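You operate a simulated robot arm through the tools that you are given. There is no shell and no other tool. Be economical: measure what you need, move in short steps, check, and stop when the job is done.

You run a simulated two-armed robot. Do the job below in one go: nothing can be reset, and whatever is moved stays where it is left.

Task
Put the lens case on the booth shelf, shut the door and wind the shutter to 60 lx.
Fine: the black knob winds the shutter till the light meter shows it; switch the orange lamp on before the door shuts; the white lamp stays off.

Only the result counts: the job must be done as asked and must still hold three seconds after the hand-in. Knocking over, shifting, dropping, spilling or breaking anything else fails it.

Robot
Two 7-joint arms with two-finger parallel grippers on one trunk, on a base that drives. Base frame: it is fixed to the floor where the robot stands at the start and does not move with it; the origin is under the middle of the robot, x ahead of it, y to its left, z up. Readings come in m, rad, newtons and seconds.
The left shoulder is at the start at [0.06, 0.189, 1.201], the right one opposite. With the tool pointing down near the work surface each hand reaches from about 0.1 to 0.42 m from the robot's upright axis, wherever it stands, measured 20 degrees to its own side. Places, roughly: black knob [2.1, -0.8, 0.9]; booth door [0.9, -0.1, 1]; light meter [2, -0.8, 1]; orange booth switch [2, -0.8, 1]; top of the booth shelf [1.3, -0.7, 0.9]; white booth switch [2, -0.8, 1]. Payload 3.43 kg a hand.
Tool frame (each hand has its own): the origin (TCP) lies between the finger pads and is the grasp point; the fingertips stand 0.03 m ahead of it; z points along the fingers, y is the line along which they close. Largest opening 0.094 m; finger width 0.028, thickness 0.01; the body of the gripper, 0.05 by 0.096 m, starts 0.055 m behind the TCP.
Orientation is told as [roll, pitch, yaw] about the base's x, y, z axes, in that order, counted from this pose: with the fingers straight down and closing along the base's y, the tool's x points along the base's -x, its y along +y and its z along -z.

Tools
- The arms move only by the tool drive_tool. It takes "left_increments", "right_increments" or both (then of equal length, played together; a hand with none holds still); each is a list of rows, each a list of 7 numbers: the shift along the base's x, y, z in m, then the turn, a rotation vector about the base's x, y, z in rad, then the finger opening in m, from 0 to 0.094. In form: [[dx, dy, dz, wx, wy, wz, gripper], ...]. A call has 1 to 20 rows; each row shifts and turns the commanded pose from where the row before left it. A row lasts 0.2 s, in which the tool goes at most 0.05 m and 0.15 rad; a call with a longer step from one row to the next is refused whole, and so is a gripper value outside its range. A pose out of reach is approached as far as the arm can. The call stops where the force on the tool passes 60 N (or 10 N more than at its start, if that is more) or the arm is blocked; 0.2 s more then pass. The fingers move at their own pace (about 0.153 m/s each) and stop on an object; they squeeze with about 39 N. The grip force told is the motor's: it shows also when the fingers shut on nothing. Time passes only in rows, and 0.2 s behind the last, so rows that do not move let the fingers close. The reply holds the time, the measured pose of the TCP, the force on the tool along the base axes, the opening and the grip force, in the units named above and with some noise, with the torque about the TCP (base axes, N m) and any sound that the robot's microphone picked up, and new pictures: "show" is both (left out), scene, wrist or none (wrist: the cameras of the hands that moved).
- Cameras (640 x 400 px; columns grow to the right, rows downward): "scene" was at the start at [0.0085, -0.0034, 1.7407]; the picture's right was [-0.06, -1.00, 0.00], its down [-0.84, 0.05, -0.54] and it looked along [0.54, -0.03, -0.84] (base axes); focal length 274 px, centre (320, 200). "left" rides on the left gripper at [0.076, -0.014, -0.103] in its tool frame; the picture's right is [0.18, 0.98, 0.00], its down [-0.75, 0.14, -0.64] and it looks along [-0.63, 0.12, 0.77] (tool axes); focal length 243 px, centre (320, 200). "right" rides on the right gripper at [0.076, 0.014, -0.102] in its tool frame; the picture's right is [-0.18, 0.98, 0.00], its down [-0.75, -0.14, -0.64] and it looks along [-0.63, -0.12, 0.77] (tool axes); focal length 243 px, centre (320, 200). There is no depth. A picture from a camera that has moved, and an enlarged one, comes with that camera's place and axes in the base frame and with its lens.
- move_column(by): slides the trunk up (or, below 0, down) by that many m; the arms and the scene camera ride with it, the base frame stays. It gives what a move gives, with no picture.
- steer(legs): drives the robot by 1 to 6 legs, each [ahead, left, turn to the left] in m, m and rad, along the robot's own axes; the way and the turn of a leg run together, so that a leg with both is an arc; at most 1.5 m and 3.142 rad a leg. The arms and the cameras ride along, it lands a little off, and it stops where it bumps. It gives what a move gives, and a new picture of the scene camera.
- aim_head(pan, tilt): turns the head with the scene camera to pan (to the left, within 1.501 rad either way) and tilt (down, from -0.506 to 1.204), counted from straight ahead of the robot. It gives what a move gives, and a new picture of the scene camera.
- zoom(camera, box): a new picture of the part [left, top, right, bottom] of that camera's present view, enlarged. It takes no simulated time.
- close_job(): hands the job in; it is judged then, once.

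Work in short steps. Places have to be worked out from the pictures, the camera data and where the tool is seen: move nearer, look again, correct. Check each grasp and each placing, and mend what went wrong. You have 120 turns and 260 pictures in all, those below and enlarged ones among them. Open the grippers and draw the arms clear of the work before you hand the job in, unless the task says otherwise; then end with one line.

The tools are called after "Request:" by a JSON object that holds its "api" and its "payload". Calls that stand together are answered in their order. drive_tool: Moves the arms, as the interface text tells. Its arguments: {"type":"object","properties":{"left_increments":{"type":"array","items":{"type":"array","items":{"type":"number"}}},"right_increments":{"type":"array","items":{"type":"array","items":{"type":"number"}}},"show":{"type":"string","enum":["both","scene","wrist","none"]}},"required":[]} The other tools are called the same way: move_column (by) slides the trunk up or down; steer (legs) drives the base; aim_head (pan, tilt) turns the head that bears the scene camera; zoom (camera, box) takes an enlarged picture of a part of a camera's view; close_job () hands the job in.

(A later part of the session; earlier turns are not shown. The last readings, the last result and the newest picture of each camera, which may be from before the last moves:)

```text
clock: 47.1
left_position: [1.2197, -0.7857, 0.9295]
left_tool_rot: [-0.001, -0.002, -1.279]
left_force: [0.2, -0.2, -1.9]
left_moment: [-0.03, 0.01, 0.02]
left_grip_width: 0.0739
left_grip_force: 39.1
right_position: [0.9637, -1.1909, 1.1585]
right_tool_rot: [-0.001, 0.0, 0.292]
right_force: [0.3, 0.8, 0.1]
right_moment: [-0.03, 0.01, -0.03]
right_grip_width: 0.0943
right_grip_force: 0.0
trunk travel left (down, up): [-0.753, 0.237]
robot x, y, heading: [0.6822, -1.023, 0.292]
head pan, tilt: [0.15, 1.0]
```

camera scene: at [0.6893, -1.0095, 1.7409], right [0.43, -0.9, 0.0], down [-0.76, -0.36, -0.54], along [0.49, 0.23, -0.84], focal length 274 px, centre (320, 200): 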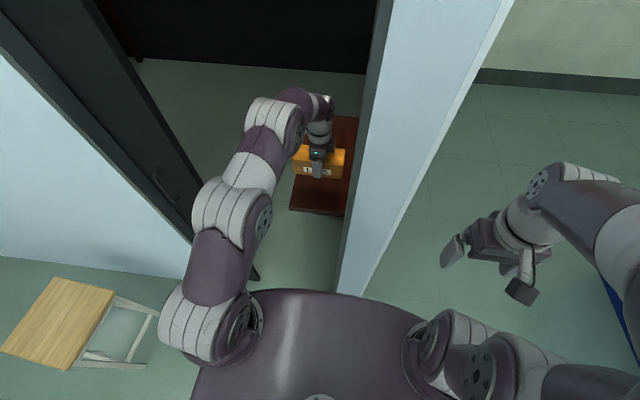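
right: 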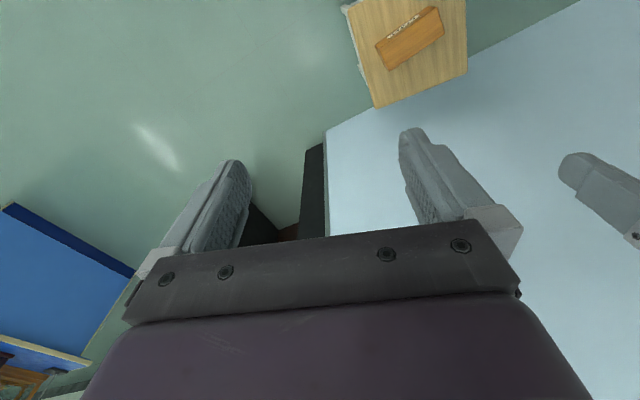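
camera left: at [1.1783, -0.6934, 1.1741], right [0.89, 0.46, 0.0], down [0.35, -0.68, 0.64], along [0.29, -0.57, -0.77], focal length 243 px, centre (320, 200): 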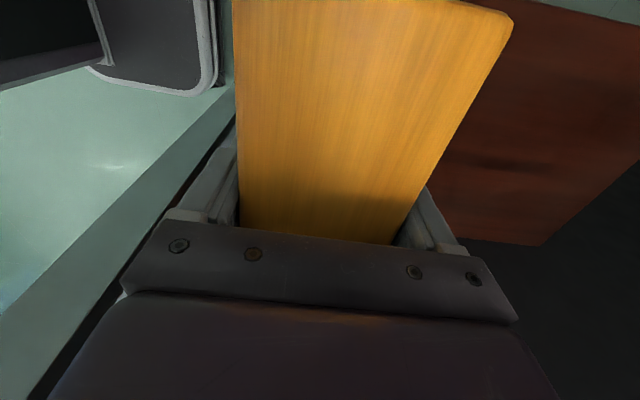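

No contact yet; I continue in small steps.

Request:
{"api": "drive_tool", "payload": {"left_increments": [[0, 0, -0.004, 0, 0, 0, 0.04], [0, 0, 0, 0, 0, 0, 0.04]], "show": "none"}}

Request:
{"api": "drive_tool", "payload": {"left_increments": [[0, 0, -0.004, 0, 0, 0, 0.04], [0, 0, 0, 0, 0, 0, 0.04]], "show": "scene"}}

Request:
{"api": "zoom", "payload": {"camera": "scene", "box": [280, 110, 360, 190]}}

```text
clock: 47.7
left_position: [1.2207, -0.786, 0.9251]
left_tool_rot: [-0.001, -0.002, -1.28]
left_force: [-0.5, -0.1, -3.7]
left_moment: [-0.02, -0.03, 0.02]
left_grip_width: 0.074
left_grip_force: 38.8
right_position: [0.9628, -1.1914, 1.1588]
right_tool_rot: [0.001, 0.002, 0.292]
right_force: [0.0, 0.2, 0.4]
right_moment: [0.01, 0.05, 0.0]
right_grip_width: 0.0941
right_grip_force: 0.1
trunk travel left (down, up): [-0.753, 0.237]
robot x, y, heading: [0.6864, -1.0235, 0.295]
head pan, tilt: [0.15, 1.0]
```

```text
clock: 48.3
left_position: [1.2194, -0.7868, 0.9238]
left_tool_rot: [0.005, 0.001, -1.279]
left_force: [1.9, 2.1, 12.2]
left_moment: [0.21, 0.47, -0.07]
left_grip_width: 0.074
left_grip_force: 39.3
right_position: [0.9627, -1.1907, 1.1595]
right_tool_rot: [-0.002, 0.003, 0.29]
right_force: [1.2, -0.3, 0.6]
right_moment: [0.03, -0.01, -0.01]
right_grip_width: 0.0939
right_grip_force: 0.0
trunk travel left (down, up): [-0.753, 0.237]
robot x, y, heading: [0.6867, -1.0268, 0.289]
head pan, tilt: [0.15, 1.0]
camera scene: at [0.6884, -1.0099, 1.6212], right [0.43, -0.9, 0.0], down [-0.76, -0.36, -0.54], along [0.49, 0.23, -0.84], focal length 274 px, centre (320, 200)
```

scene: 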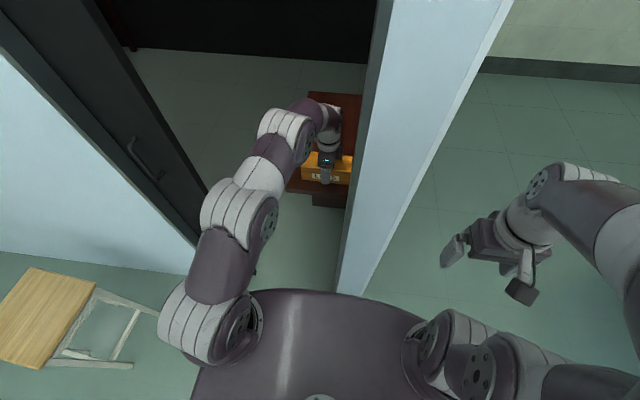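

```text
5.00 times, centred on (320, 150) of scene
camera zoom: at [0.6884, -1.0099, 1.6212], right [0.43, -0.9, 0.0], down [-0.76, -0.36, -0.54], along [0.49, 0.23, -0.84], focal length 1370 px, centre (320, 450)
```

zoom: 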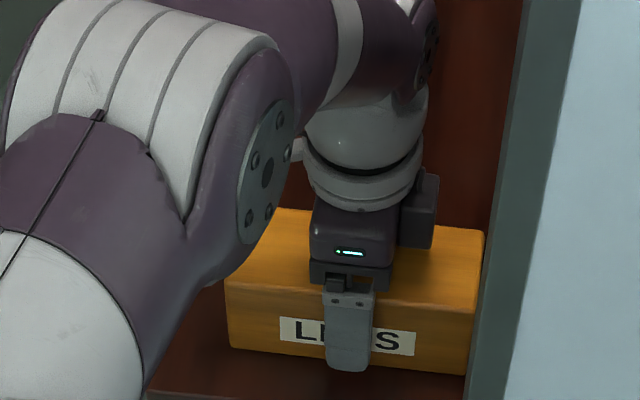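

Contact (about 15 N up). I open, then raise with the trunk.

Request:
{"api": "drive_tool", "payload": {"left_increments": [[0, 0, 0, 0, 0, 0, 0.08], [0, 0, 0, 0, 0, 0, 0.094], [0, 0, 0, 0, 0, 0, 0.094]], "show": "none"}}

Request:
{"api": "move_column", "payload": {"by": 0.15}}

Request:
{"api": "drive_tool", "payload": {"left_increments": [[-0.0383, -0.0116, 0, 0, 0, 0, 0.094], [-0.0383, -0.0116, 0, 0, 0, 0, 0.094], [-0.0383, -0.0116, 0, 0, 0, 0, 0.094], [-0.0383, -0.0116, 0, 0, 0, 0, 0.094], [-0.0383, -0.0116, 0, 0, 0, 0, 0.094], [-0.0383, -0.0116, 0, 0, 0, 0, 0.094], [0, 0, 0, 0, 0, 0, 0.094]], "show": "both"}}

```text
clock: 49.1
left_position: [1.2195, -0.7866, 0.922]
left_tool_rot: [-0.001, 0.0, -1.278]
left_force: [0.1, -0.2, 0.3]
left_moment: [0.0, 0.03, -0.02]
left_grip_width: 0.0937
left_grip_force: 0.0
right_position: [0.9629, -1.1901, 1.1595]
right_tool_rot: [-0.001, 0.001, 0.292]
right_force: [-0.5, -0.2, 0.0]
right_moment: [-0.03, 0.01, -0.02]
right_grip_width: 0.0943
right_grip_force: 0.1
trunk travel left (down, up): [-0.753, 0.237]
robot x, y, heading: [0.6873, -1.0235, 0.295]
head pan, tilt: [0.15, 1.0]
```

```text
clock: 50.8
left_position: [1.2189, -0.7863, 1.0717]
left_tool_rot: [0.001, 0.001, -1.279]
left_force: [-0.2, 0.7, 0.0]
left_moment: [0.0, 0.0, 0.02]
left_grip_width: 0.0938
left_grip_force: 0.2
right_position: [0.9638, -1.1907, 1.3101]
right_tool_rot: [0.001, 0.001, 0.291]
right_force: [-0.2, 1.0, -0.4]
right_moment: [0.01, -0.02, 0.01]
right_grip_width: 0.094
right_grip_force: 0.1
trunk travel left (down, up): [-0.903, 0.087]
robot x, y, heading: [0.6803, -1.0243, 0.293]
head pan, tilt: [0.15, 1.0]
```

```text
clock: 52.4
left_position: [0.9903, -0.855, 1.0764]
left_tool_rot: [0.0, -0.001, -1.28]
left_force: [-0.8, 0.6, -0.8]
left_moment: [0.05, 0.02, -0.01]
left_grip_width: 0.094
left_grip_force: 0.0
right_position: [0.9635, -1.1897, 1.3099]
right_tool_rot: [-0.001, 0.003, 0.292]
right_force: [0.8, 0.5, -0.8]
right_moment: [0.03, -0.01, 0.01]
right_grip_width: 0.094
right_grip_force: 0.0
trunk travel left (down, up): [-0.903, 0.087]
robot x, y, heading: [0.6855, -1.0239, 0.294]
head pan, tilt: [0.15, 1.0]
camera scene: at [0.6901, -1.0093, 1.7709], right [0.43, -0.9, 0.0], down [-0.76, -0.36, -0.54], along [0.49, 0.23, -0.84], focal length 274 px, centre (320, 200)
camera left: at [0.9556, -0.7873, 1.1785], right [0.89, 0.46, 0.0], down [0.35, -0.68, 0.64], along [0.29, -0.57, -0.77], focal length 243 px, centre (320, 200)
```

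scene: 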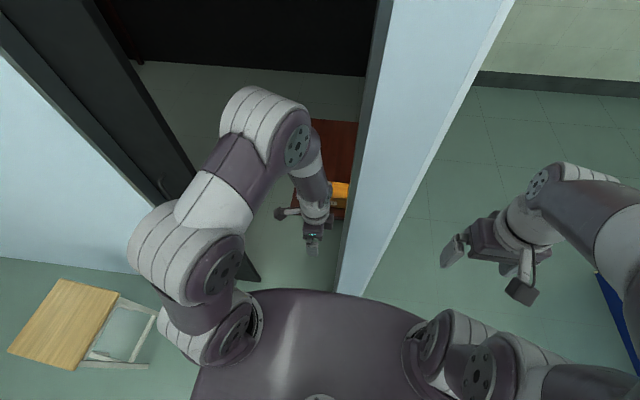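
left: 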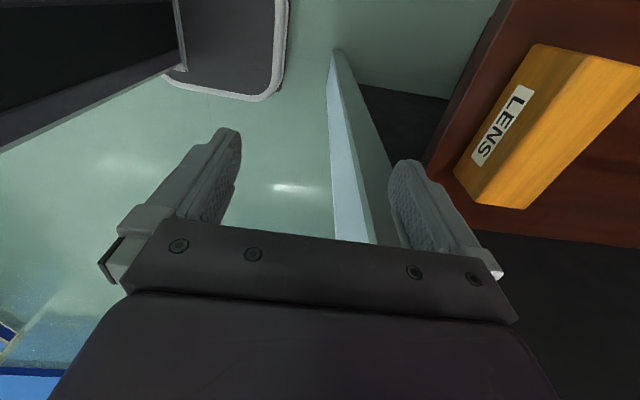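

Case sits on the shelf. I back up a bit and zoom on the door handle for later while here.

Request:
{"api": "steer", "payload": {"legs": [[-0.35, 0, 0]]}}

Request:
{"api": "aim_head", "payload": {"pan": 0.4, "tilt": 0.6}}

```text
clock: 54.7
left_position: [0.6585, -0.9565, 1.0752]
left_tool_rot: [-0.002, -0.001, -1.278]
left_force: [-0.2, 0.5, 0.4]
left_moment: [0.0, -0.01, -0.01]
left_grip_width: 0.0938
left_grip_force: 0.1
right_position: [0.632, -1.291, 1.3088]
right_tool_rot: [0.002, 0.003, 0.293]
right_force: [-0.6, 0.3, -0.3]
right_moment: [-0.01, 0.05, 0.04]
right_grip_width: 0.094
right_grip_force: 0.0
trunk travel left (down, up): [-0.903, 0.087]
robot x, y, heading: [0.3513, -1.1227, 0.292]
head pan, tilt: [0.15, 1.0]
camera scene: at [0.3581, -1.1095, 1.7709], right [0.43, -0.9, 0.0], down [-0.76, -0.36, -0.54], along [0.49, 0.23, -0.84], focal length 274 px, centre (320, 200)
```

scene: 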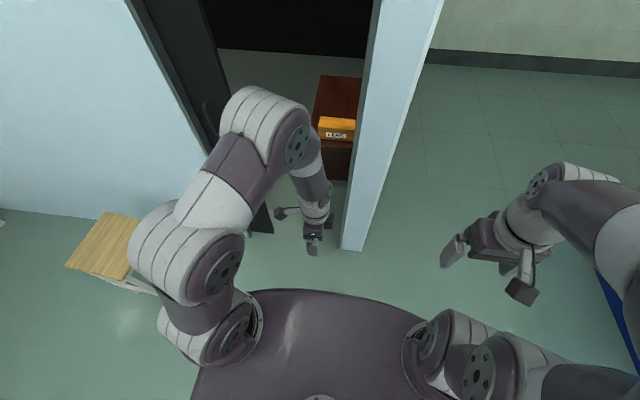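

```text
clock: 55.6
left_position: [0.6563, -0.956, 1.075]
left_tool_rot: [0.0, 0.0, -1.278]
left_force: [0.4, -0.2, -0.4]
left_moment: [0.0, 0.0, -0.02]
left_grip_width: 0.094
left_grip_force: 0.1
right_position: [0.629, -1.2906, 1.3088]
right_tool_rot: [-0.001, 0.002, 0.293]
right_force: [-1.2, 0.2, -0.5]
right_moment: [0.01, 0.02, 0.01]
right_grip_width: 0.0941
right_grip_force: 0.0
trunk travel left (down, up): [-0.903, 0.087]
robot x, y, heading: [0.3523, -1.123, 0.296]
head pan, tilt: [0.4, 0.6]
camera scene: at [0.3606, -1.0837, 1.8029], right [0.64, -0.77, 0.0], down [-0.44, -0.36, -0.82], along [0.64, 0.53, -0.57], focal length 274 px, centre (320, 200)
```

scene: 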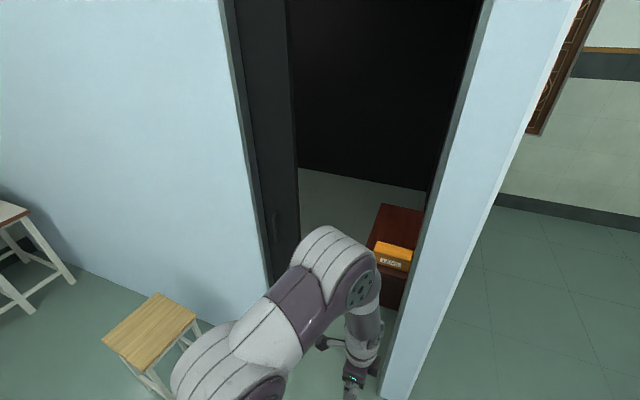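

Now drive around to the booth's right side: shift right 0.85, forward ~1.67, turn left to face the side wall.

Request:
{"api": "steer", "payload": {"legs": [[0, -0.85, 0], [0.9, 0, 0], [0.75, 0, 0], [0, 0, 1.571]]}}

Request:
{"api": "aim_head", "payload": {"pan": 0, "tilt": 0.7}}

```text
clock: 71.9
left_position: [2.0279, -1.1391, 1.0747]
left_tool_rot: [0.0, 0.0, 0.267]
left_force: [0.0, -0.7, 0.6]
left_moment: [0.02, -0.01, -0.03]
left_grip_width: 0.0938
left_grip_force: 0.1
right_position: [2.3612, -1.1734, 1.3111]
right_tool_rot: [-0.001, 0.002, 1.84]
right_force: [0.2, -0.9, -0.6]
right_moment: [0.0, 0.02, 0.01]
right_grip_width: 0.0942
right_grip_force: 0.1
trunk travel left (down, up): [-0.903, 0.087]
robot x, y, heading: [2.1888, -1.4467, 1.84]
head pan, tilt: [0.4, 0.6]
camera scene: at [2.1485, -1.4352, 1.8029], right [0.79, 0.62, 0.0], down [0.35, -0.44, -0.83], along [-0.51, 0.65, -0.56], focal length 274 px, centre (320, 200)
```

scene: 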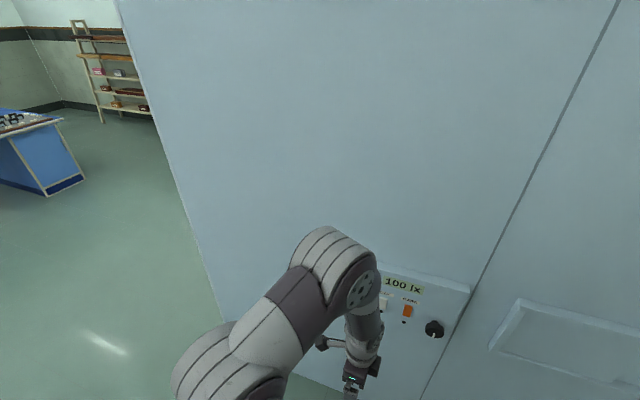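

```text
clock: 72.7
left_position: [2.0282, -1.1389, 1.0757]
left_tool_rot: [-0.001, 0.001, 0.267]
left_force: [0.5, 0.1, 0.2]
left_moment: [-0.01, 0.0, -0.01]
left_grip_width: 0.0939
left_grip_force: 0.1
right_position: [2.3624, -1.1739, 1.3098]
right_tool_rot: [0.0, 0.0, 1.838]
right_force: [0.1, -1.1, 0.2]
right_moment: [-0.01, -0.02, 0.0]
right_grip_width: 0.0942
right_grip_force: 0.0
trunk travel left (down, up): [-0.903, 0.087]
robot x, y, heading: [2.1889, -1.4467, 1.84]
head pan, tilt: [0.0, 0.7]
camera scene: at [2.1805, -1.4227, 1.7943], right [0.96, 0.27, 0.0], down [0.17, -0.62, -0.77], along [-0.2, 0.74, -0.64], focal length 274 px, centre (320, 200)
```

scene: 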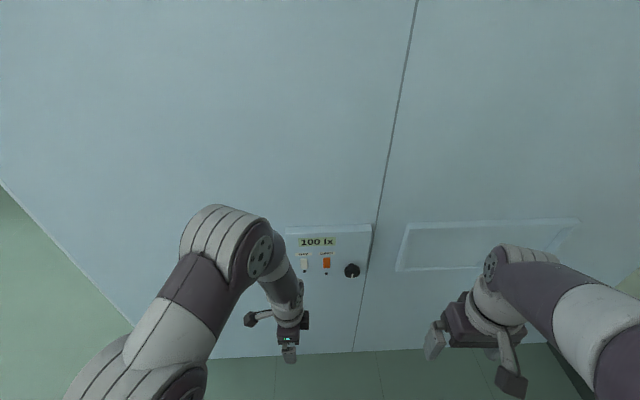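

Request:
{"api": "zoom", "payload": {"camera": "scene", "box": [270, 215, 390, 290]}}

```text
5.33 times, centred on (330, 252) of scene
camera zoom: at [2.1805, -1.4227, 1.7943], right [0.96, 0.27, 0.0], down [0.17, -0.62, -0.77], along [-0.2, 0.74, -0.64], focal length 1461 px, centre (267, -80)
```

zoom: 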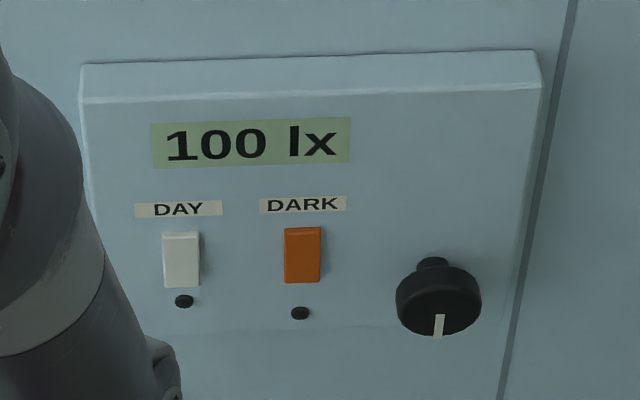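

Panel seen: 100 lx, DAY (white), DARK (orange), knob at right; switch ≈(2.04,-0.80,0.95), knob ≈(2.14,-0.80,0.94). I pitch the right hand to point at the wall and move the left hand aside.

Request:
{"api": "drive_tool", "payload": {"right_increments": [[-0.0053, 0.0193, -0.02, 0.1377, 0.038, 0, 0.094], [-0.0053, 0.0193, -0.02, 0.1377, 0.038, 0, 0.094], [-0.0053, 0.0193, -0.02, 0.1377, 0.038, 0, 0.094], [-0.0053, 0.0193, -0.02, 0.1377, 0.038, 0, 0.094], [-0.0053, 0.0193, -0.02, 0.1377, 0.038, 0, 0.094], [-0.0053, 0.0193, -0.02, 0.1377, 0.038, 0, 0.094], [-0.0053, 0.0193, -0.02, 0.1377, 0.038, 0, 0.094], [-0.0053, 0.0193, -0.02, 0.1377, 0.038, 0, 0.094], [-0.0053, 0.0193, -0.02, 0.1377, 0.038, 0, 0.094], [-0.0053, 0.0193, -0.02, 0.1377, 0.038, 0, 0.094], [-0.0053, 0.0193, -0.02, 0.1377, 0.038, 0, 0.094]], "left_increments": [[-0.029, -0.008, 0, 0, 0, 0, 0.094], [-0.029, -0.008, 0, 0, 0, 0, 0.094], [-0.029, -0.008, 0, 0, 0, 0, 0.094], [-0.029, -0.008, 0, 0, 0, 0, 0.094], [-0.029, -0.008, 0, 0, 0, 0, 0.094], [0, 0, 0, 0, 0, 0, 0.094], [0, 0, 0, 0, 0, 0, 0.094], [0, 0, 0, 0, 0, 0, 0.094], [0, 0, 0, 0, 0, 0, 0.094], [0, 0, 0, 0, 0, 0, 0.094], [0, 0, 0, 0, 0, 0, 0.094]]}}

```text
clock: 75.1
left_position: [1.8831, -1.1769, 1.0742]
left_tool_rot: [-0.004, 0.0, 0.267]
left_force: [0.7, -0.1, -0.1]
left_moment: [-0.05, 0.01, -0.01]
left_grip_width: 0.094
left_grip_force: 0.1
right_position: [2.2945, -0.7965, 1.1943]
right_tool_rot: [0.071, -1.498, 1.783]
right_force: [0.2, 1.0, -0.7]
right_moment: [0.03, 0.01, 0.01]
right_grip_width: 0.0942
right_grip_force: 0.1
right hand out of reach, approached as far as the arm can: row 1, 2, 4, 7, 8, 9, 10, 11
trunk travel left (down, up): [-0.903, 0.087]
robot x, y, heading: [2.185, -1.4525, 1.837]
head pan, tilt: [0.0, 0.7]
camera scene: at [2.1804, -1.4172, 1.7942], right [0.96, 0.26, 0.0], down [0.17, -0.62, -0.76], along [-0.2, 0.74, -0.65], focal length 274 px, centre (320, 200)
camera right: at [2.3112, -0.9058, 1.1265], right [-0.95, -0.26, 0.19], down [0.3, -0.52, 0.8], along [-0.11, 0.81, 0.57], focal length 243 px, centre (320, 200)
camera left: at [1.8145, -1.2112, 1.1775], right [-0.44, 0.9, 0.0], down [0.69, 0.34, 0.64], along [0.58, 0.28, -0.77], focal length 243 px, centre (320, 200)
```

scene: 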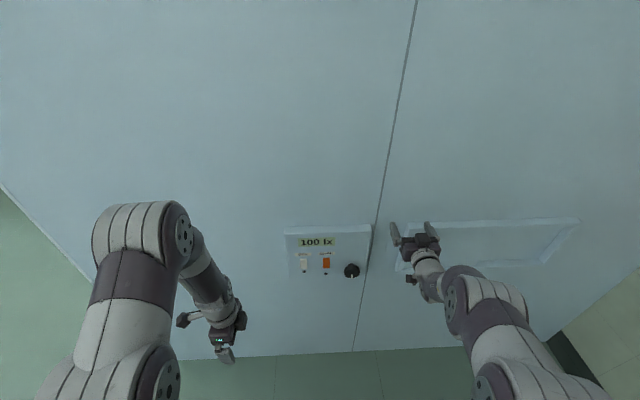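
right: 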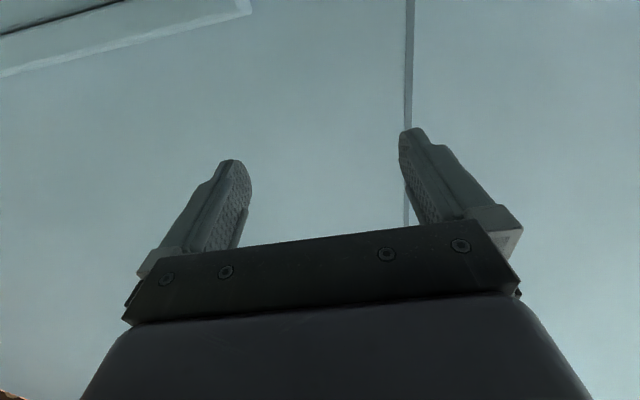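
left: 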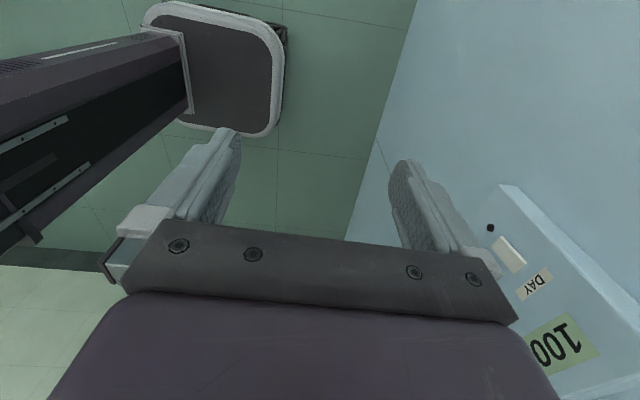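

Stereo puts the switch face at t≈0.785 (orange ≈(2.039,-0.801,0.953)). I back the right hand off a bit, move it in front of the orange switch with fingers closed.

Request:
{"api": "drive_tool", "payload": {"right_increments": [[0.02, -0.04, 0, 0.035, 0.01, 0, 0.05], [-0.027, -0.012, -0.03, 0.035, 0.01, 0, 0.0], [-0.03, -0.012, -0.03, 0, 0, 0, 0.0], [-0.03, -0.012, -0.03, 0, 0, 0, 0.0], [-0.03, -0.012, -0.03, 0, 0, 0, 0.0], [-0.03, -0.012, -0.03, 0, 0, 0, 0.0], [-0.03, -0.012, -0.03, 0, 0, 0, 0.0], [-0.03, -0.012, -0.03, 0, 0, 0, 0.0], [-0.033, -0.012, -0.03, 0, 0, 0, 0.0], [0, 0, 0, 0, 0, 0, 0.0]]}}

```text
clock: 77.3
left_position: [1.8826, -1.1807, 1.0748]
left_tool_rot: [0.0, 0.001, 0.266]
left_force: [0.1, 0.3, 0.6]
left_moment: [-0.05, 0.01, 0.02]
left_grip_width: 0.0941
left_grip_force: 0.0
right_position: [2.2599, -0.7464, 1.0671]
right_tool_rot: [2.751, -1.566, -0.872]
right_force: [1.0, 0.3, -0.1]
right_moment: [0.0, -0.01, -0.03]
right_grip_width: 0.0001
right_grip_force: 33.6
right hand out of reach, approached as far as the arm can: row 1, 2, 3, 4, 5, 6, 7, 8, 9
trunk travel left (down, up): [-0.903, 0.087]
robot x, y, heading: [2.1909, -1.448, 1.836]
head pan, tilt: [0.0, 0.7]
camera scene: at [2.1805, -1.4233, 1.7943], right [0.96, 0.26, 0.0], down [0.17, -0.62, -0.77], along [-0.2, 0.74, -0.64], focal length 274 px, centre (320, 200)
camera right: at [2.2773, -0.8491, 0.9907], right [-0.94, -0.3, 0.19], down [0.33, -0.57, 0.75], along [-0.12, 0.76, 0.63], focal length 243 px, centre (320, 200)
```

scene: 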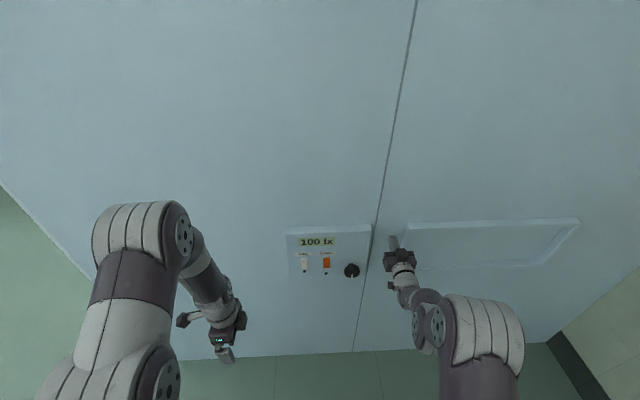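
right: 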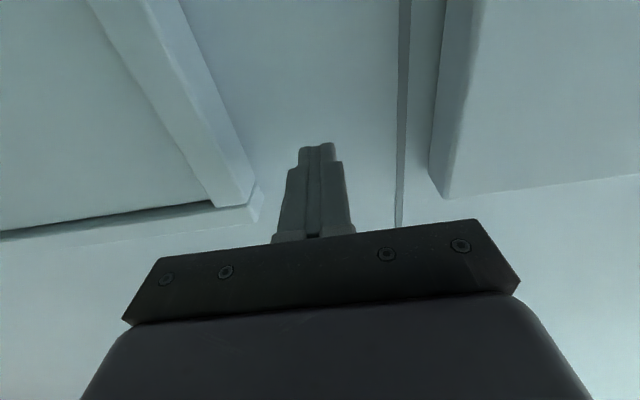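

The arm prefers that stretched pose and the tip is near the wall, so I back the base 0.15, shift it left 0.22, and lower the trunk instead.

Request:
{"api": "steer", "payload": {"legs": [[-0.15, 0, 0], [0, 0.22, 0]]}}

Request:
{"api": "move_column", "payload": {"by": -0.115}}

Request:
{"api": "aim_head", "payload": {"pan": 0, "tilt": 0.6}}

Request:
{"api": "zoom", "payload": {"camera": "right", "box": [0, 0, 640, 400]}}

```text
clock: 80.0
left_position: [1.7102, -1.3831, 1.0766]
left_tool_rot: [0.001, 0.0, 0.264]
left_force: [0.5, -0.2, 0.0]
left_moment: [0.0, 0.02, 0.01]
left_grip_width: 0.094
left_grip_force: 0.1
right_position: [2.09, -0.952, 1.0674]
right_tool_rot: [2.572, -1.563, -0.694]
right_force: [-0.4, 0.9, -0.8]
right_moment: [-0.01, -0.01, -0.01]
right_grip_width: 0.0003
right_grip_force: 33.1
trunk travel left (down, up): [-0.903, 0.087]
robot x, y, heading: [2.016, -1.6514, 1.837]
head pan, tilt: [0.0, 0.7]
camera scene: at [2.0092, -1.6269, 1.7943], right [0.96, 0.26, 0.0], down [0.17, -0.62, -0.77], along [-0.2, 0.74, -0.64], focal length 274 px, centre (320, 200)
```

scene: 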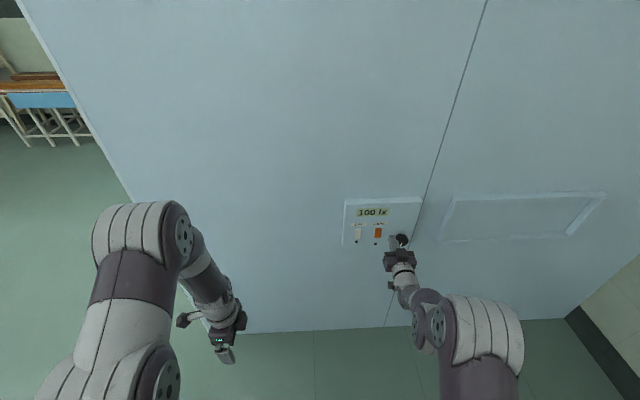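

```text
clock: 81.5
left_position: [1.7108, -1.3847, 0.9621]
left_tool_rot: [-0.001, 0.002, 0.266]
left_force: [0.0, -0.1, -0.2]
left_moment: [0.0, 0.0, -0.02]
left_grip_width: 0.094
left_grip_force: 0.2
right_position: [2.0879, -0.9522, 0.9513]
right_tool_rot: [2.692, -1.566, -0.814]
right_force: [0.7, 0.0, 0.3]
right_moment: [-0.01, 0.01, 0.0]
right_grip_width: 0.0001
right_grip_force: 32.5
trunk travel left (down, up): [-0.788, 0.202]
robot x, y, heading: [2.0163, -1.6503, 1.835]
head pan, tilt: [0.0, 0.7]
```

```text
clock: 82.1
left_position: [1.7111, -1.3835, 0.9609]
left_tool_rot: [0.0, 0.0, 0.265]
left_force: [-0.3, -1.3, 0.9]
left_moment: [0.0, 0.0, -0.03]
left_grip_width: 0.0939
left_grip_force: 0.1
right_position: [2.088, -0.9522, 0.9515]
right_tool_rot: [2.695, -1.566, -0.817]
right_force: [-0.4, -0.6, -0.2]
right_moment: [-0.01, -0.02, 0.03]
right_grip_width: 0.0
right_grip_force: 33.2
trunk travel left (down, up): [-0.788, 0.202]
robot x, y, heading: [2.015, -1.6548, 1.838]
head pan, tilt: [0.0, 0.6]
camera scene: at [2.0067, -1.6238, 1.6879], right [0.96, 0.26, 0.0], down [0.15, -0.55, -0.82], along [-0.22, 0.8, -0.57], focal length 274 px, centre (320, 200)
```

scene: 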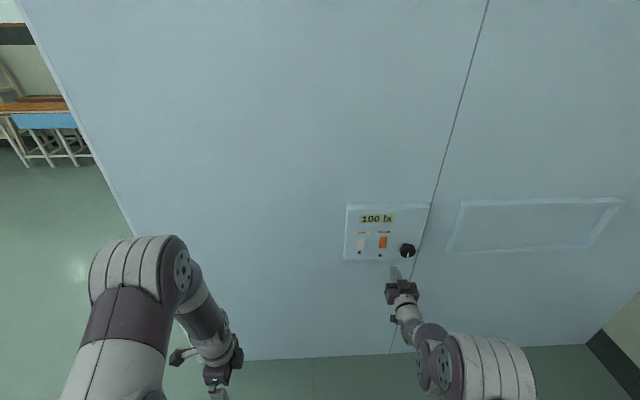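

```text
1.00 times, centred on (320, 200) of right (not enlarged: the box is as wide or as high as the picture)
camera zoom: at [2.1059, -1.0535, 0.8756], right [-0.94, -0.3, 0.19], down [0.33, -0.57, 0.75], along [-0.12, 0.76, 0.63], focal length 243 px, centre (320, 200)
```

zoom: 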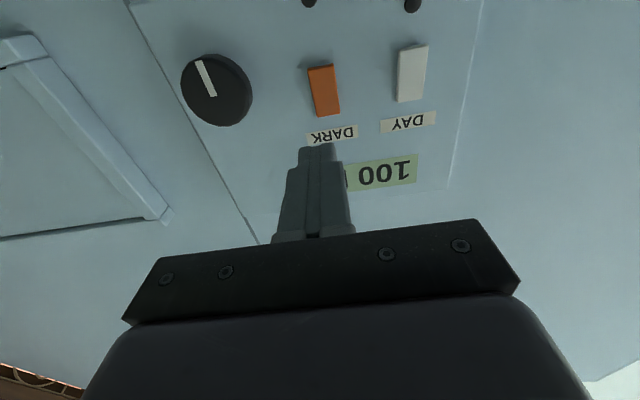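

Now the wrist view matches: orange switch at (2.036,-0.802,0.948), directly ahead of the tip. I zoom to see the rocker's shape.

Request:
{"api": "zoom", "payload": {"camera": "right", "box": [270, 0, 450, 150]}}

Request:
{"api": "zoom", "payload": {"camera": "scene", "box": [340, 195, 440, 275]}}

```text
2.67 times, centred on (360, 75) of right
camera zoom: at [2.1059, -1.0535, 0.8756], right [-0.94, -0.3, 0.19], down [0.33, -0.57, 0.75], along [-0.12, 0.76, 0.63], focal length 647 px, centre (213, 533)
```

zoom: 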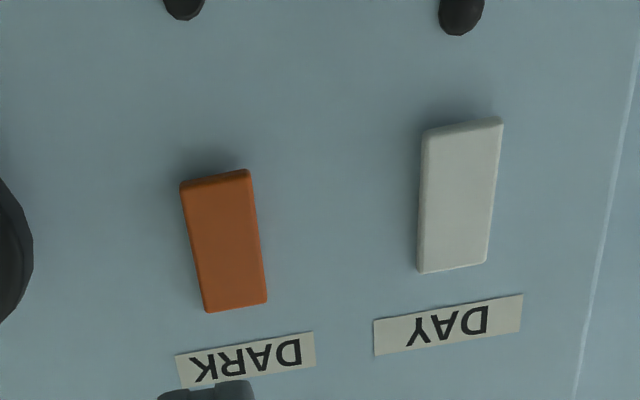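

```text
5.00 times, centred on (390, 235) of scene
camera zoom: at [2.0067, -1.6238, 1.6879], right [0.96, 0.26, 0.0], down [0.15, -0.55, -0.82], along [-0.22, 0.8, -0.57], focal length 1370 px, centre (-30, 25)
```

zoom: 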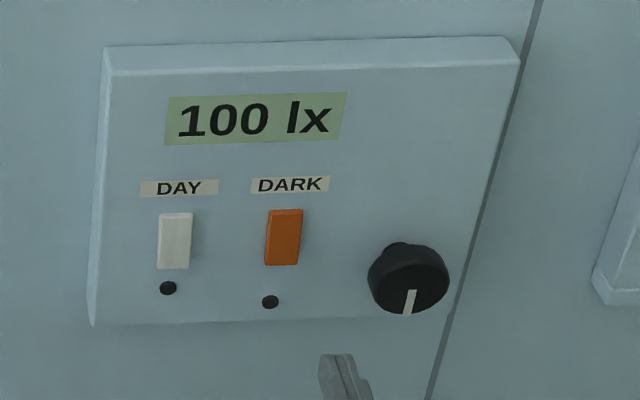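

I'll aim at the upper half first. Base forward 0.09, then the arm does the fine push.

Request:
{"api": "steer", "payload": {"legs": [[0.08, 0, 0]]}}

Request:
{"api": "drive_tool", "payload": {"right_increments": [[0, 0, 0.009, 0, 0, 0, 0], [-0.003, 0.009, 0, 0, 0, 0, 0], [0, 0, 0, 0, 0, 0, 0]]}}

```text
clock: 83.2
left_position: [1.6886, -1.3071, 0.9606]
left_tool_rot: [-0.003, 0.0, 0.267]
left_force: [0.7, 0.2, 1.0]
left_moment: [-0.03, 0.0, -0.01]
left_grip_width: 0.0937
left_grip_force: 0.0
right_position: [2.0662, -0.8714, 0.9509]
right_tool_rot: [2.642, -1.565, -0.764]
right_force: [0.3, 0.8, -0.4]
right_moment: [0.01, 0.05, 0.0]
right_grip_width: 0.0
right_grip_force: 33.0
trunk travel left (down, up): [-0.788, 0.202]
robot x, y, heading: [1.9931, -1.5728, 1.837]
head pan, tilt: [0.0, 0.6]
camera scene: at [1.985, -1.5446, 1.6879], right [0.96, 0.26, 0.0], down [0.15, -0.55, -0.82], along [-0.22, 0.8, -0.57], focal length 274 px, centre (320, 200)
```

scene: 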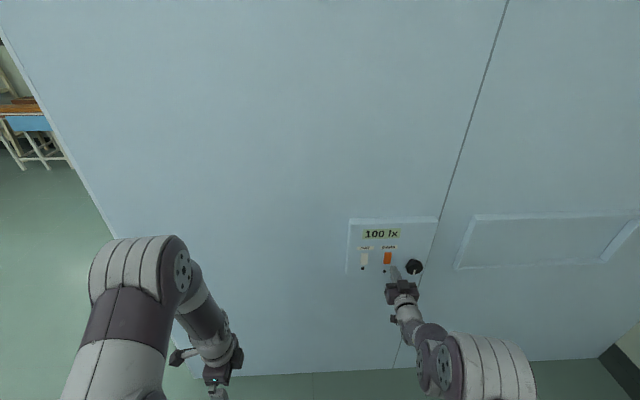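

```text
clock: 84.0
left_position: [1.6882, -1.3055, 0.9609]
left_tool_rot: [0.0, 0.0, 0.267]
left_force: [0.3, -0.2, -0.2]
left_moment: [0.0, -0.02, 0.02]
left_grip_width: 0.0938
left_grip_force: 0.1
right_position: [2.0633, -0.8629, 0.9616]
right_tool_rot: [2.743, -1.565, -0.862]
right_force: [-0.1, 0.1, 0.0]
right_moment: [0.0, 0.02, 0.0]
right_grip_width: 0.0
right_grip_force: 33.1
trunk travel left (down, up): [-0.788, 0.202]
robot x, y, heading: [1.994, -1.5777, 1.84]
head pan, tilt: [0.0, 0.6]
camera scene: at [1.9854, -1.5459, 1.6879], right [0.96, 0.26, 0.0], down [0.15, -0.54, -0.83], along [-0.22, 0.8, -0.56], focal length 274 px, centre (320, 200)
camera right: at [2.0803, -0.9654, 0.8849], right [-0.94, -0.3, 0.19], down [0.33, -0.57, 0.75], along [-0.12, 0.76, 0.63], focal length 243 px, centre (320, 200)
```

scene: 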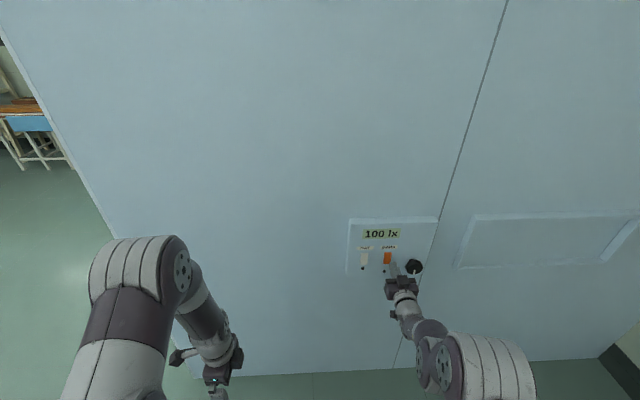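
right: 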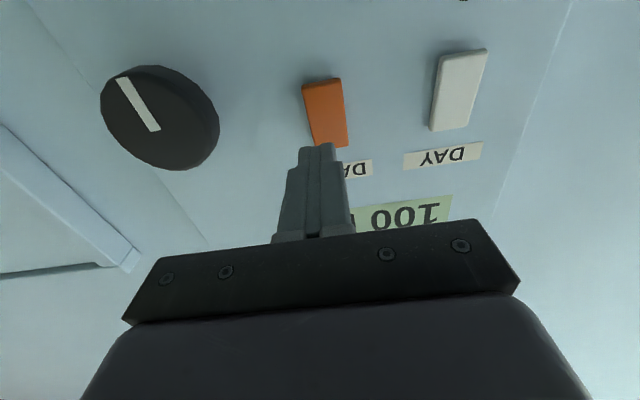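

Tip is ~0.034 m from the face. I correct 6 mm sideways and push in small steps.

Request:
{"api": "drive_tool", "payload": {"right_increments": [[-0.006, -0.002, 0, 0, 0, 0, 0], [-0.003, 0.0095, 0, 0, 0, 0, 0], [-0.003, 0.0095, 0, 0, 0, 0, 0], [-0.002, 0.006, 0, 0, 0, 0, 0], [-0.001, 0.004, 0, 0, 0, 0, 0], [-0.001, 0.004, 0, 0, 0, 0, 0], [0, 0, 0, 0, 0, 0, 0]]}}

```text
clock: 85.6
left_position: [1.6883, -1.3082, 0.9614]
left_tool_rot: [0.001, 0.001, 0.266]
left_force: [0.2, 0.2, -0.6]
left_moment: [0.02, -0.03, 0.01]
left_grip_width: 0.0941
left_grip_force: 0.1
right_position: [2.0493, -0.8341, 0.9598]
right_tool_rot: [2.053, -1.567, -0.165]
right_force: [2.8, -15.3, -2.2]
right_moment: [-0.28, 0.03, 0.0]
right_grip_width: 0.0001
right_grip_force: 33.4
trunk travel left (down, up): [-0.788, 0.202]
robot x, y, heading: [1.9931, -1.5767, 1.84]
head pan, tilt: [0.0, 0.6]
camera scene: at [1.9859, -1.5484, 1.6879], right [0.96, 0.26, 0.0], down [0.15, -0.54, -0.83], along [-0.22, 0.8, -0.56], focal length 274 px, centre (320, 200)
camera right: at [2.0676, -0.9374, 0.8845], right [-0.93, -0.31, 0.19], down [0.34, -0.57, 0.75], along [-0.13, 0.76, 0.63], focal length 243 px, centre (320, 200)
```

scene: 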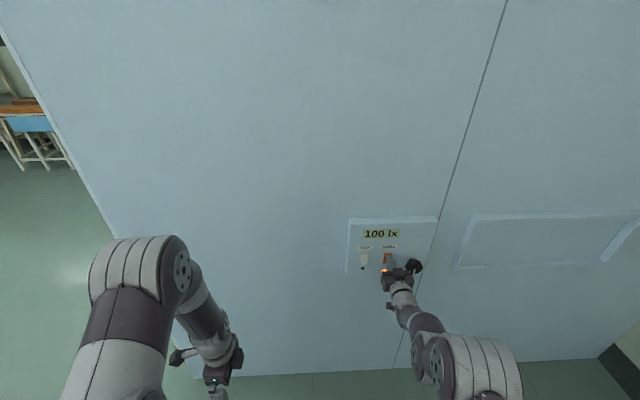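
right: 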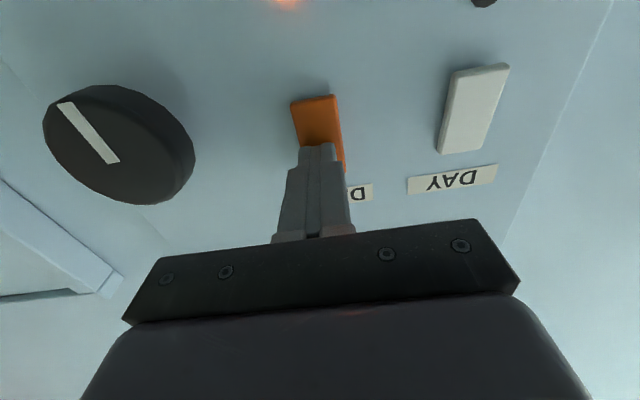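

The indicator under the orange switch is lit. I withdraw and check it stays.

Request:
{"api": "drive_tool", "payload": {"right_increments": [[0.006, -0.019, 0, 0, 0, 0, 0], [0.006, -0.019, 0, 0, 0, 0, 0], [0.006, -0.019, 0, 0, 0, 0, 0], [0, 0, 0, 0, 0, 0, 0]]}}

Request:
{"api": "zoom", "payload": {"camera": "scene", "box": [340, 210, 450, 290]}}

```text
clock: 86.6
left_position: [1.6894, -1.3062, 0.9599]
left_tool_rot: [0.0, 0.0, 0.266]
left_force: [0.0, 0.4, 0.3]
left_moment: [0.01, 0.02, -0.02]
left_grip_width: 0.0941
left_grip_force: 0.1
right_position: [2.0661, -0.885, 0.9623]
right_tool_rot: [0.715, -1.568, 1.167]
right_force: [0.1, -0.3, -0.1]
right_moment: [-0.01, -0.01, -0.01]
right_grip_width: 0.0
right_grip_force: 33.4
right hand out of reach, approached as far as the arm can: row 3
trunk travel left (down, up): [-0.788, 0.202]
robot x, y, heading: [1.9898, -1.5705, 1.839]
head pan, tilt: [0.0, 0.6]
camera scene: at [1.9852, -1.5453, 1.6879], right [0.96, 0.26, 0.0], down [0.15, -0.55, -0.82], along [-0.22, 0.8, -0.57], focal length 274 px, centre (320, 200)
camera right: at [2.0833, -0.9879, 0.8876], right [-0.94, -0.3, 0.19], down [0.33, -0.57, 0.76], along [-0.12, 0.77, 0.63], focal length 243 px, centre (320, 200)
```

scene: 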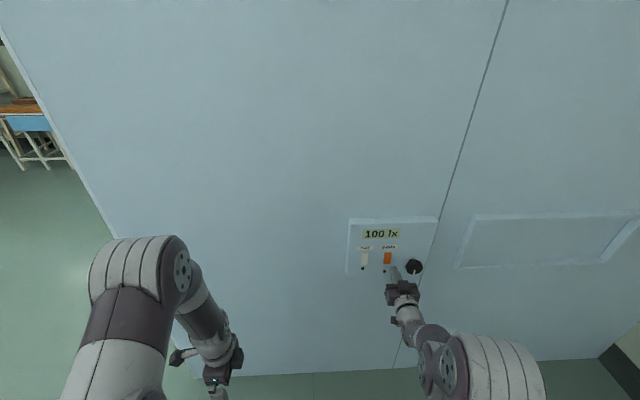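
right: 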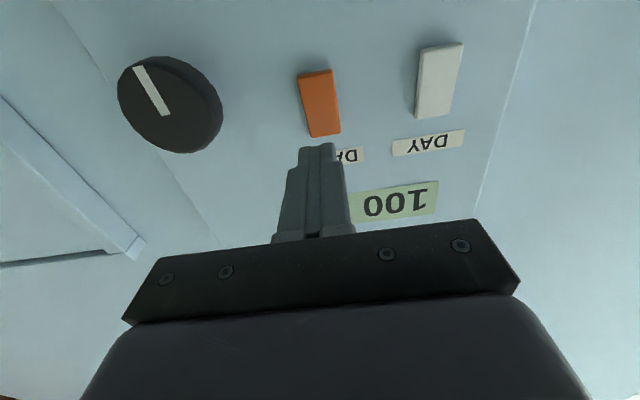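

```text
5.00 times, centred on (395, 250) of scene
camera zoom: at [1.9852, -1.5453, 1.6879], right [0.96, 0.26, 0.0], down [0.15, -0.55, -0.82], along [-0.22, 0.8, -0.57], focal length 1370 px, centre (-55, -50)
```

zoom: 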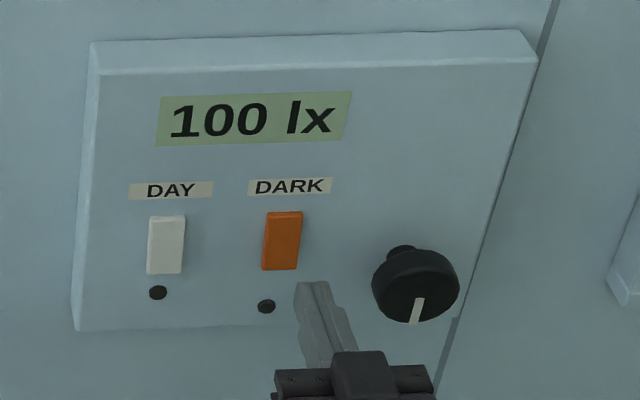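

The lamp lit while pressed but went out on release; it likely hadn't latched. I press again, deeper.

Request:
{"api": "drive_tool", "payload": {"right_increments": [[-0.006, 0.019, 0, 0, 0, 0, 0], [-0.005, 0.016, 0, 0, 0, 0, 0], [-0.003, 0.009, 0, 0, 0, 0, 0], [-0.002, 0.006, 0, 0, 0, 0, 0], [-0.001, 0.004, 0, 0, 0, 0, 0], [-0.001, 0.004, 0, 0, 0, 0, 0], [0, 0.0, 0, 0, 0, 0, 0]]}}

Request:
{"api": "zoom", "payload": {"camera": "right", "box": [240, 0, 400, 200]}}

```text
clock: 88.2
left_position: [1.6904, -1.312, 0.9612]
left_tool_rot: [0.004, 0.001, 0.266]
left_force: [-0.1, 0.1, -0.1]
left_moment: [0.01, -0.04, 0.02]
left_grip_width: 0.0937
left_grip_force: 0.1
right_position: [2.0507, -0.8347, 0.9627]
right_tool_rot: [1.782, -1.568, 0.105]
right_force: [7.4, -45.4, -8.3]
right_moment: [-0.89, -0.28, 0.18]
right_grip_width: 0.0001
right_grip_force: 33.5
trunk travel left (down, up): [-0.788, 0.202]
robot x, y, heading: [1.9931, -1.5711, 1.842]
head pan, tilt: [0.0, 0.6]
camera scene: at [1.9873, -1.5557, 1.6879], right [0.96, 0.26, 0.0], down [0.15, -0.54, -0.83], along [-0.22, 0.8, -0.56], focal length 274 px, centre (320, 200)
camera right: at [2.0684, -0.9372, 0.8881], right [-0.93, -0.3, 0.19], down [0.34, -0.57, 0.75], along [-0.12, 0.77, 0.63], focal length 243 px, centre (320, 200)
```

scene: 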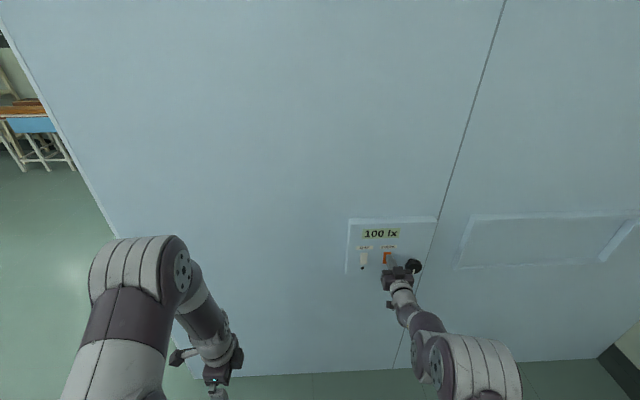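
right: 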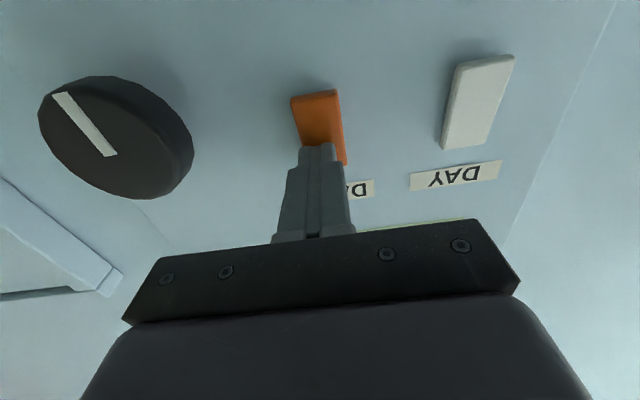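

```text
2.00 times, centred on (320, 100) of right
camera zoom: at [2.0684, -0.9372, 0.8881], right [-0.93, -0.3, 0.19], down [0.34, -0.57, 0.75], along [-0.12, 0.77, 0.63], focal length 485 px, centre (320, 400)
```

zoom: 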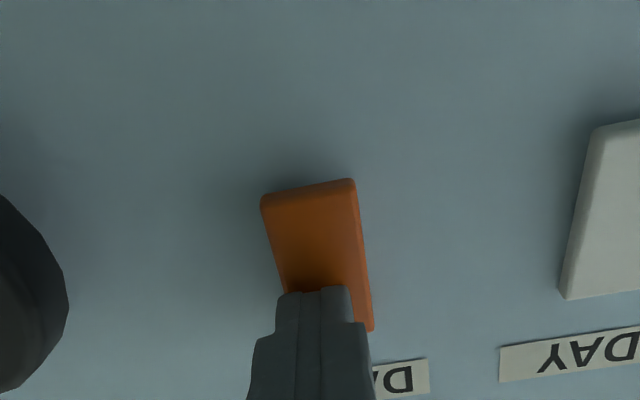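

Request:
{"api": "zoom", "payload": {"camera": "scene", "box": [340, 210, 450, 290]}}

Request:
{"api": "drive_tool", "payload": {"right_increments": [[0.003, -0.009, 0, 0, 0, 0, 0], [0.003, -0.009, 0, 0, 0, 0, 0], [0.004, -0.014, 0, 0, 0, 0, 0], [0, 0, 0, 0, 0, 0, 0]]}}

Request:
{"api": "zoom", "payload": {"camera": "scene", "box": [340, 210, 450, 290]}}

```text
5.00 times, centred on (395, 250) of scene
camera zoom: at [1.9873, -1.5557, 1.6879], right [0.96, 0.26, 0.0], down [0.15, -0.54, -0.83], along [-0.22, 0.8, -0.56], focal length 1370 px, centre (-55, -50)
```

zoom: 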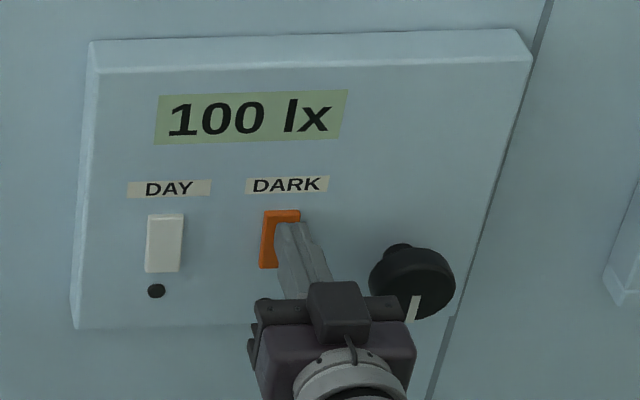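

```text
clock: 89.2
left_position: [1.6891, -1.3049, 0.961]
left_tool_rot: [-0.002, 0.0, 0.266]
left_force: [0.2, -0.4, -0.4]
left_moment: [-0.01, 0.0, 0.02]
left_grip_width: 0.0944
left_grip_force: 0.1
right_position: [2.0578, -0.858, 0.9642]
right_tool_rot: [2.778, -1.567, -0.892]
right_force: [0.2, 0.9, -0.5]
right_moment: [0.02, 0.01, -0.02]
right_grip_width: 0.0001
right_grip_force: 33.2
trunk travel left (down, up): [-0.788, 0.202]
robot x, y, heading: [1.9978, -1.573, 1.84]
head pan, tilt: [0.0, 0.6]
camera scene: at [1.9849, -1.5443, 1.6879], right [0.96, 0.26, 0.0], down [0.15, -0.55, -0.82], along [-0.22, 0.8, -0.57], focal length 274 px, centre (320, 200)
camera right: at [2.0757, -0.9602, 0.8882], right [-0.93, -0.31, 0.19], down [0.34, -0.57, 0.75], along [-0.12, 0.76, 0.63], focal length 243 px, centre (320, 200)
```

scene: 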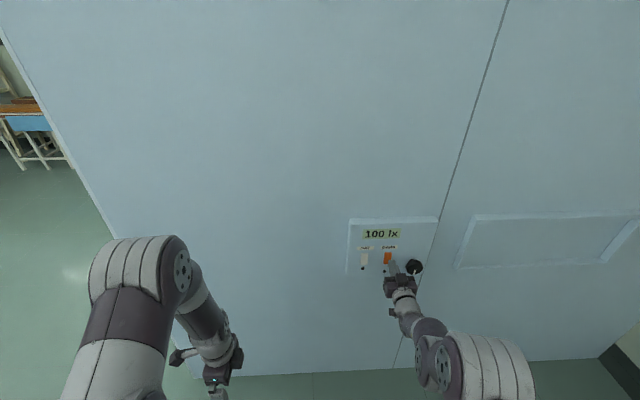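
right: 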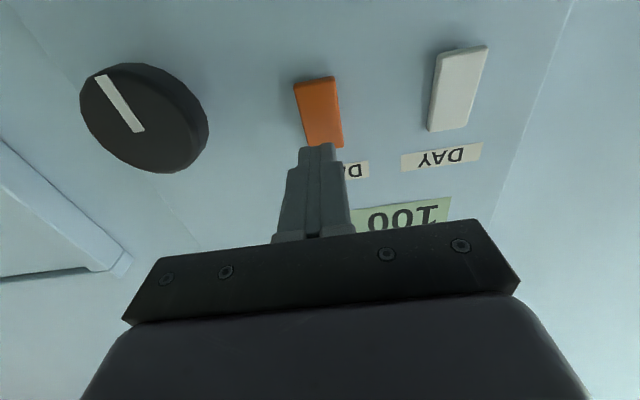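

```text
5.00 times, centred on (395, 250) of scene
camera zoom: at [1.9849, -1.5443, 1.6879], right [0.96, 0.26, 0.0], down [0.15, -0.55, -0.82], along [-0.22, 0.8, -0.57], focal length 1370 px, centre (-55, -50)
```

zoom: 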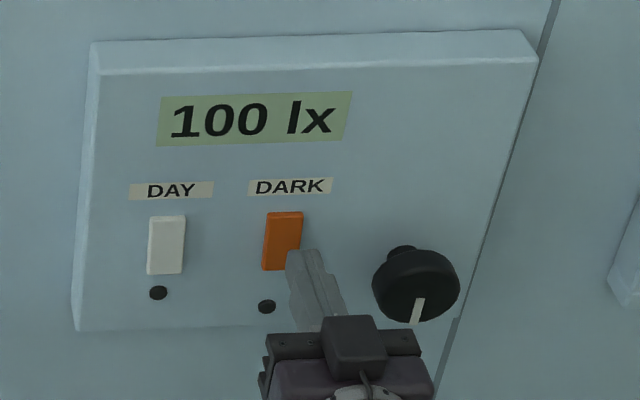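

Not lit now. I try the lower half of the rocker.

Request:
{"api": "drive_tool", "payload": {"right_increments": [[0, 0, -0.015, 0, 0, 0, 0], [0, 0, -0.014, 0, 0, 0, 0], [-0.003, 0.0095, 0, 0, 0, 0, 0], [-0.003, 0.0095, 0, 0, 0, 0, 0], [-0.001, 0.004, 0, 0, 0, 0, 0], [-0.001, 0.004, 0, 0, 0, 0, 0], [0, 0, 0, 0, 0, 0, 0]]}}

Request:
{"api": "zoom", "payload": {"camera": "scene", "box": [340, 210, 450, 290]}}

```text
clock: 90.8
left_position: [1.6889, -1.3081, 0.9609]
left_tool_rot: [0.0, 0.0, 0.268]
left_force: [0.9, 0.7, -0.7]
left_moment: [0.04, 0.01, -0.03]
left_grip_width: 0.0942
left_grip_force: 0.1
right_position: [2.0508, -0.8346, 0.9327]
right_tool_rot: [2.203, -1.569, -0.315]
right_force: [2.7, -10.4, -1.3]
right_moment: [0.06, 0.01, 0.01]
right_grip_width: 0.0001
right_grip_force: 33.0
trunk travel left (down, up): [-0.788, 0.202]
robot x, y, heading: [1.9938, -1.5743, 1.84]
head pan, tilt: [0.0, 0.6]
camera scene: at [1.9858, -1.5474, 1.6879], right [0.96, 0.26, 0.0], down [0.15, -0.54, -0.83], along [-0.22, 0.8, -0.56], focal length 274 px, centre (320, 200)
camera right: at [2.0697, -0.9364, 0.8583], right [-0.93, -0.31, 0.19], down [0.34, -0.57, 0.75], along [-0.12, 0.76, 0.63], focal length 243 px, centre (320, 200)
```

scene: 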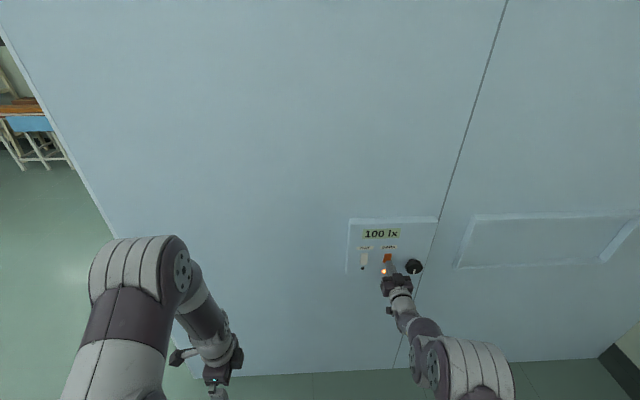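
right: 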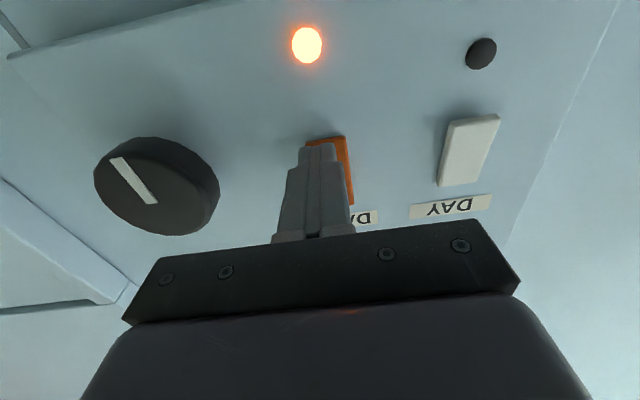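

```text
5.00 times, centred on (395, 250) of scene
camera zoom: at [1.9858, -1.5474, 1.6879], right [0.96, 0.26, 0.0], down [0.15, -0.54, -0.83], along [-0.22, 0.8, -0.56], focal length 1370 px, centre (-55, -50)
```

zoom: 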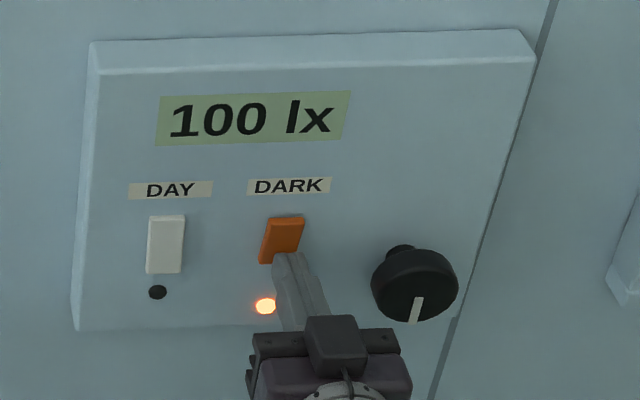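

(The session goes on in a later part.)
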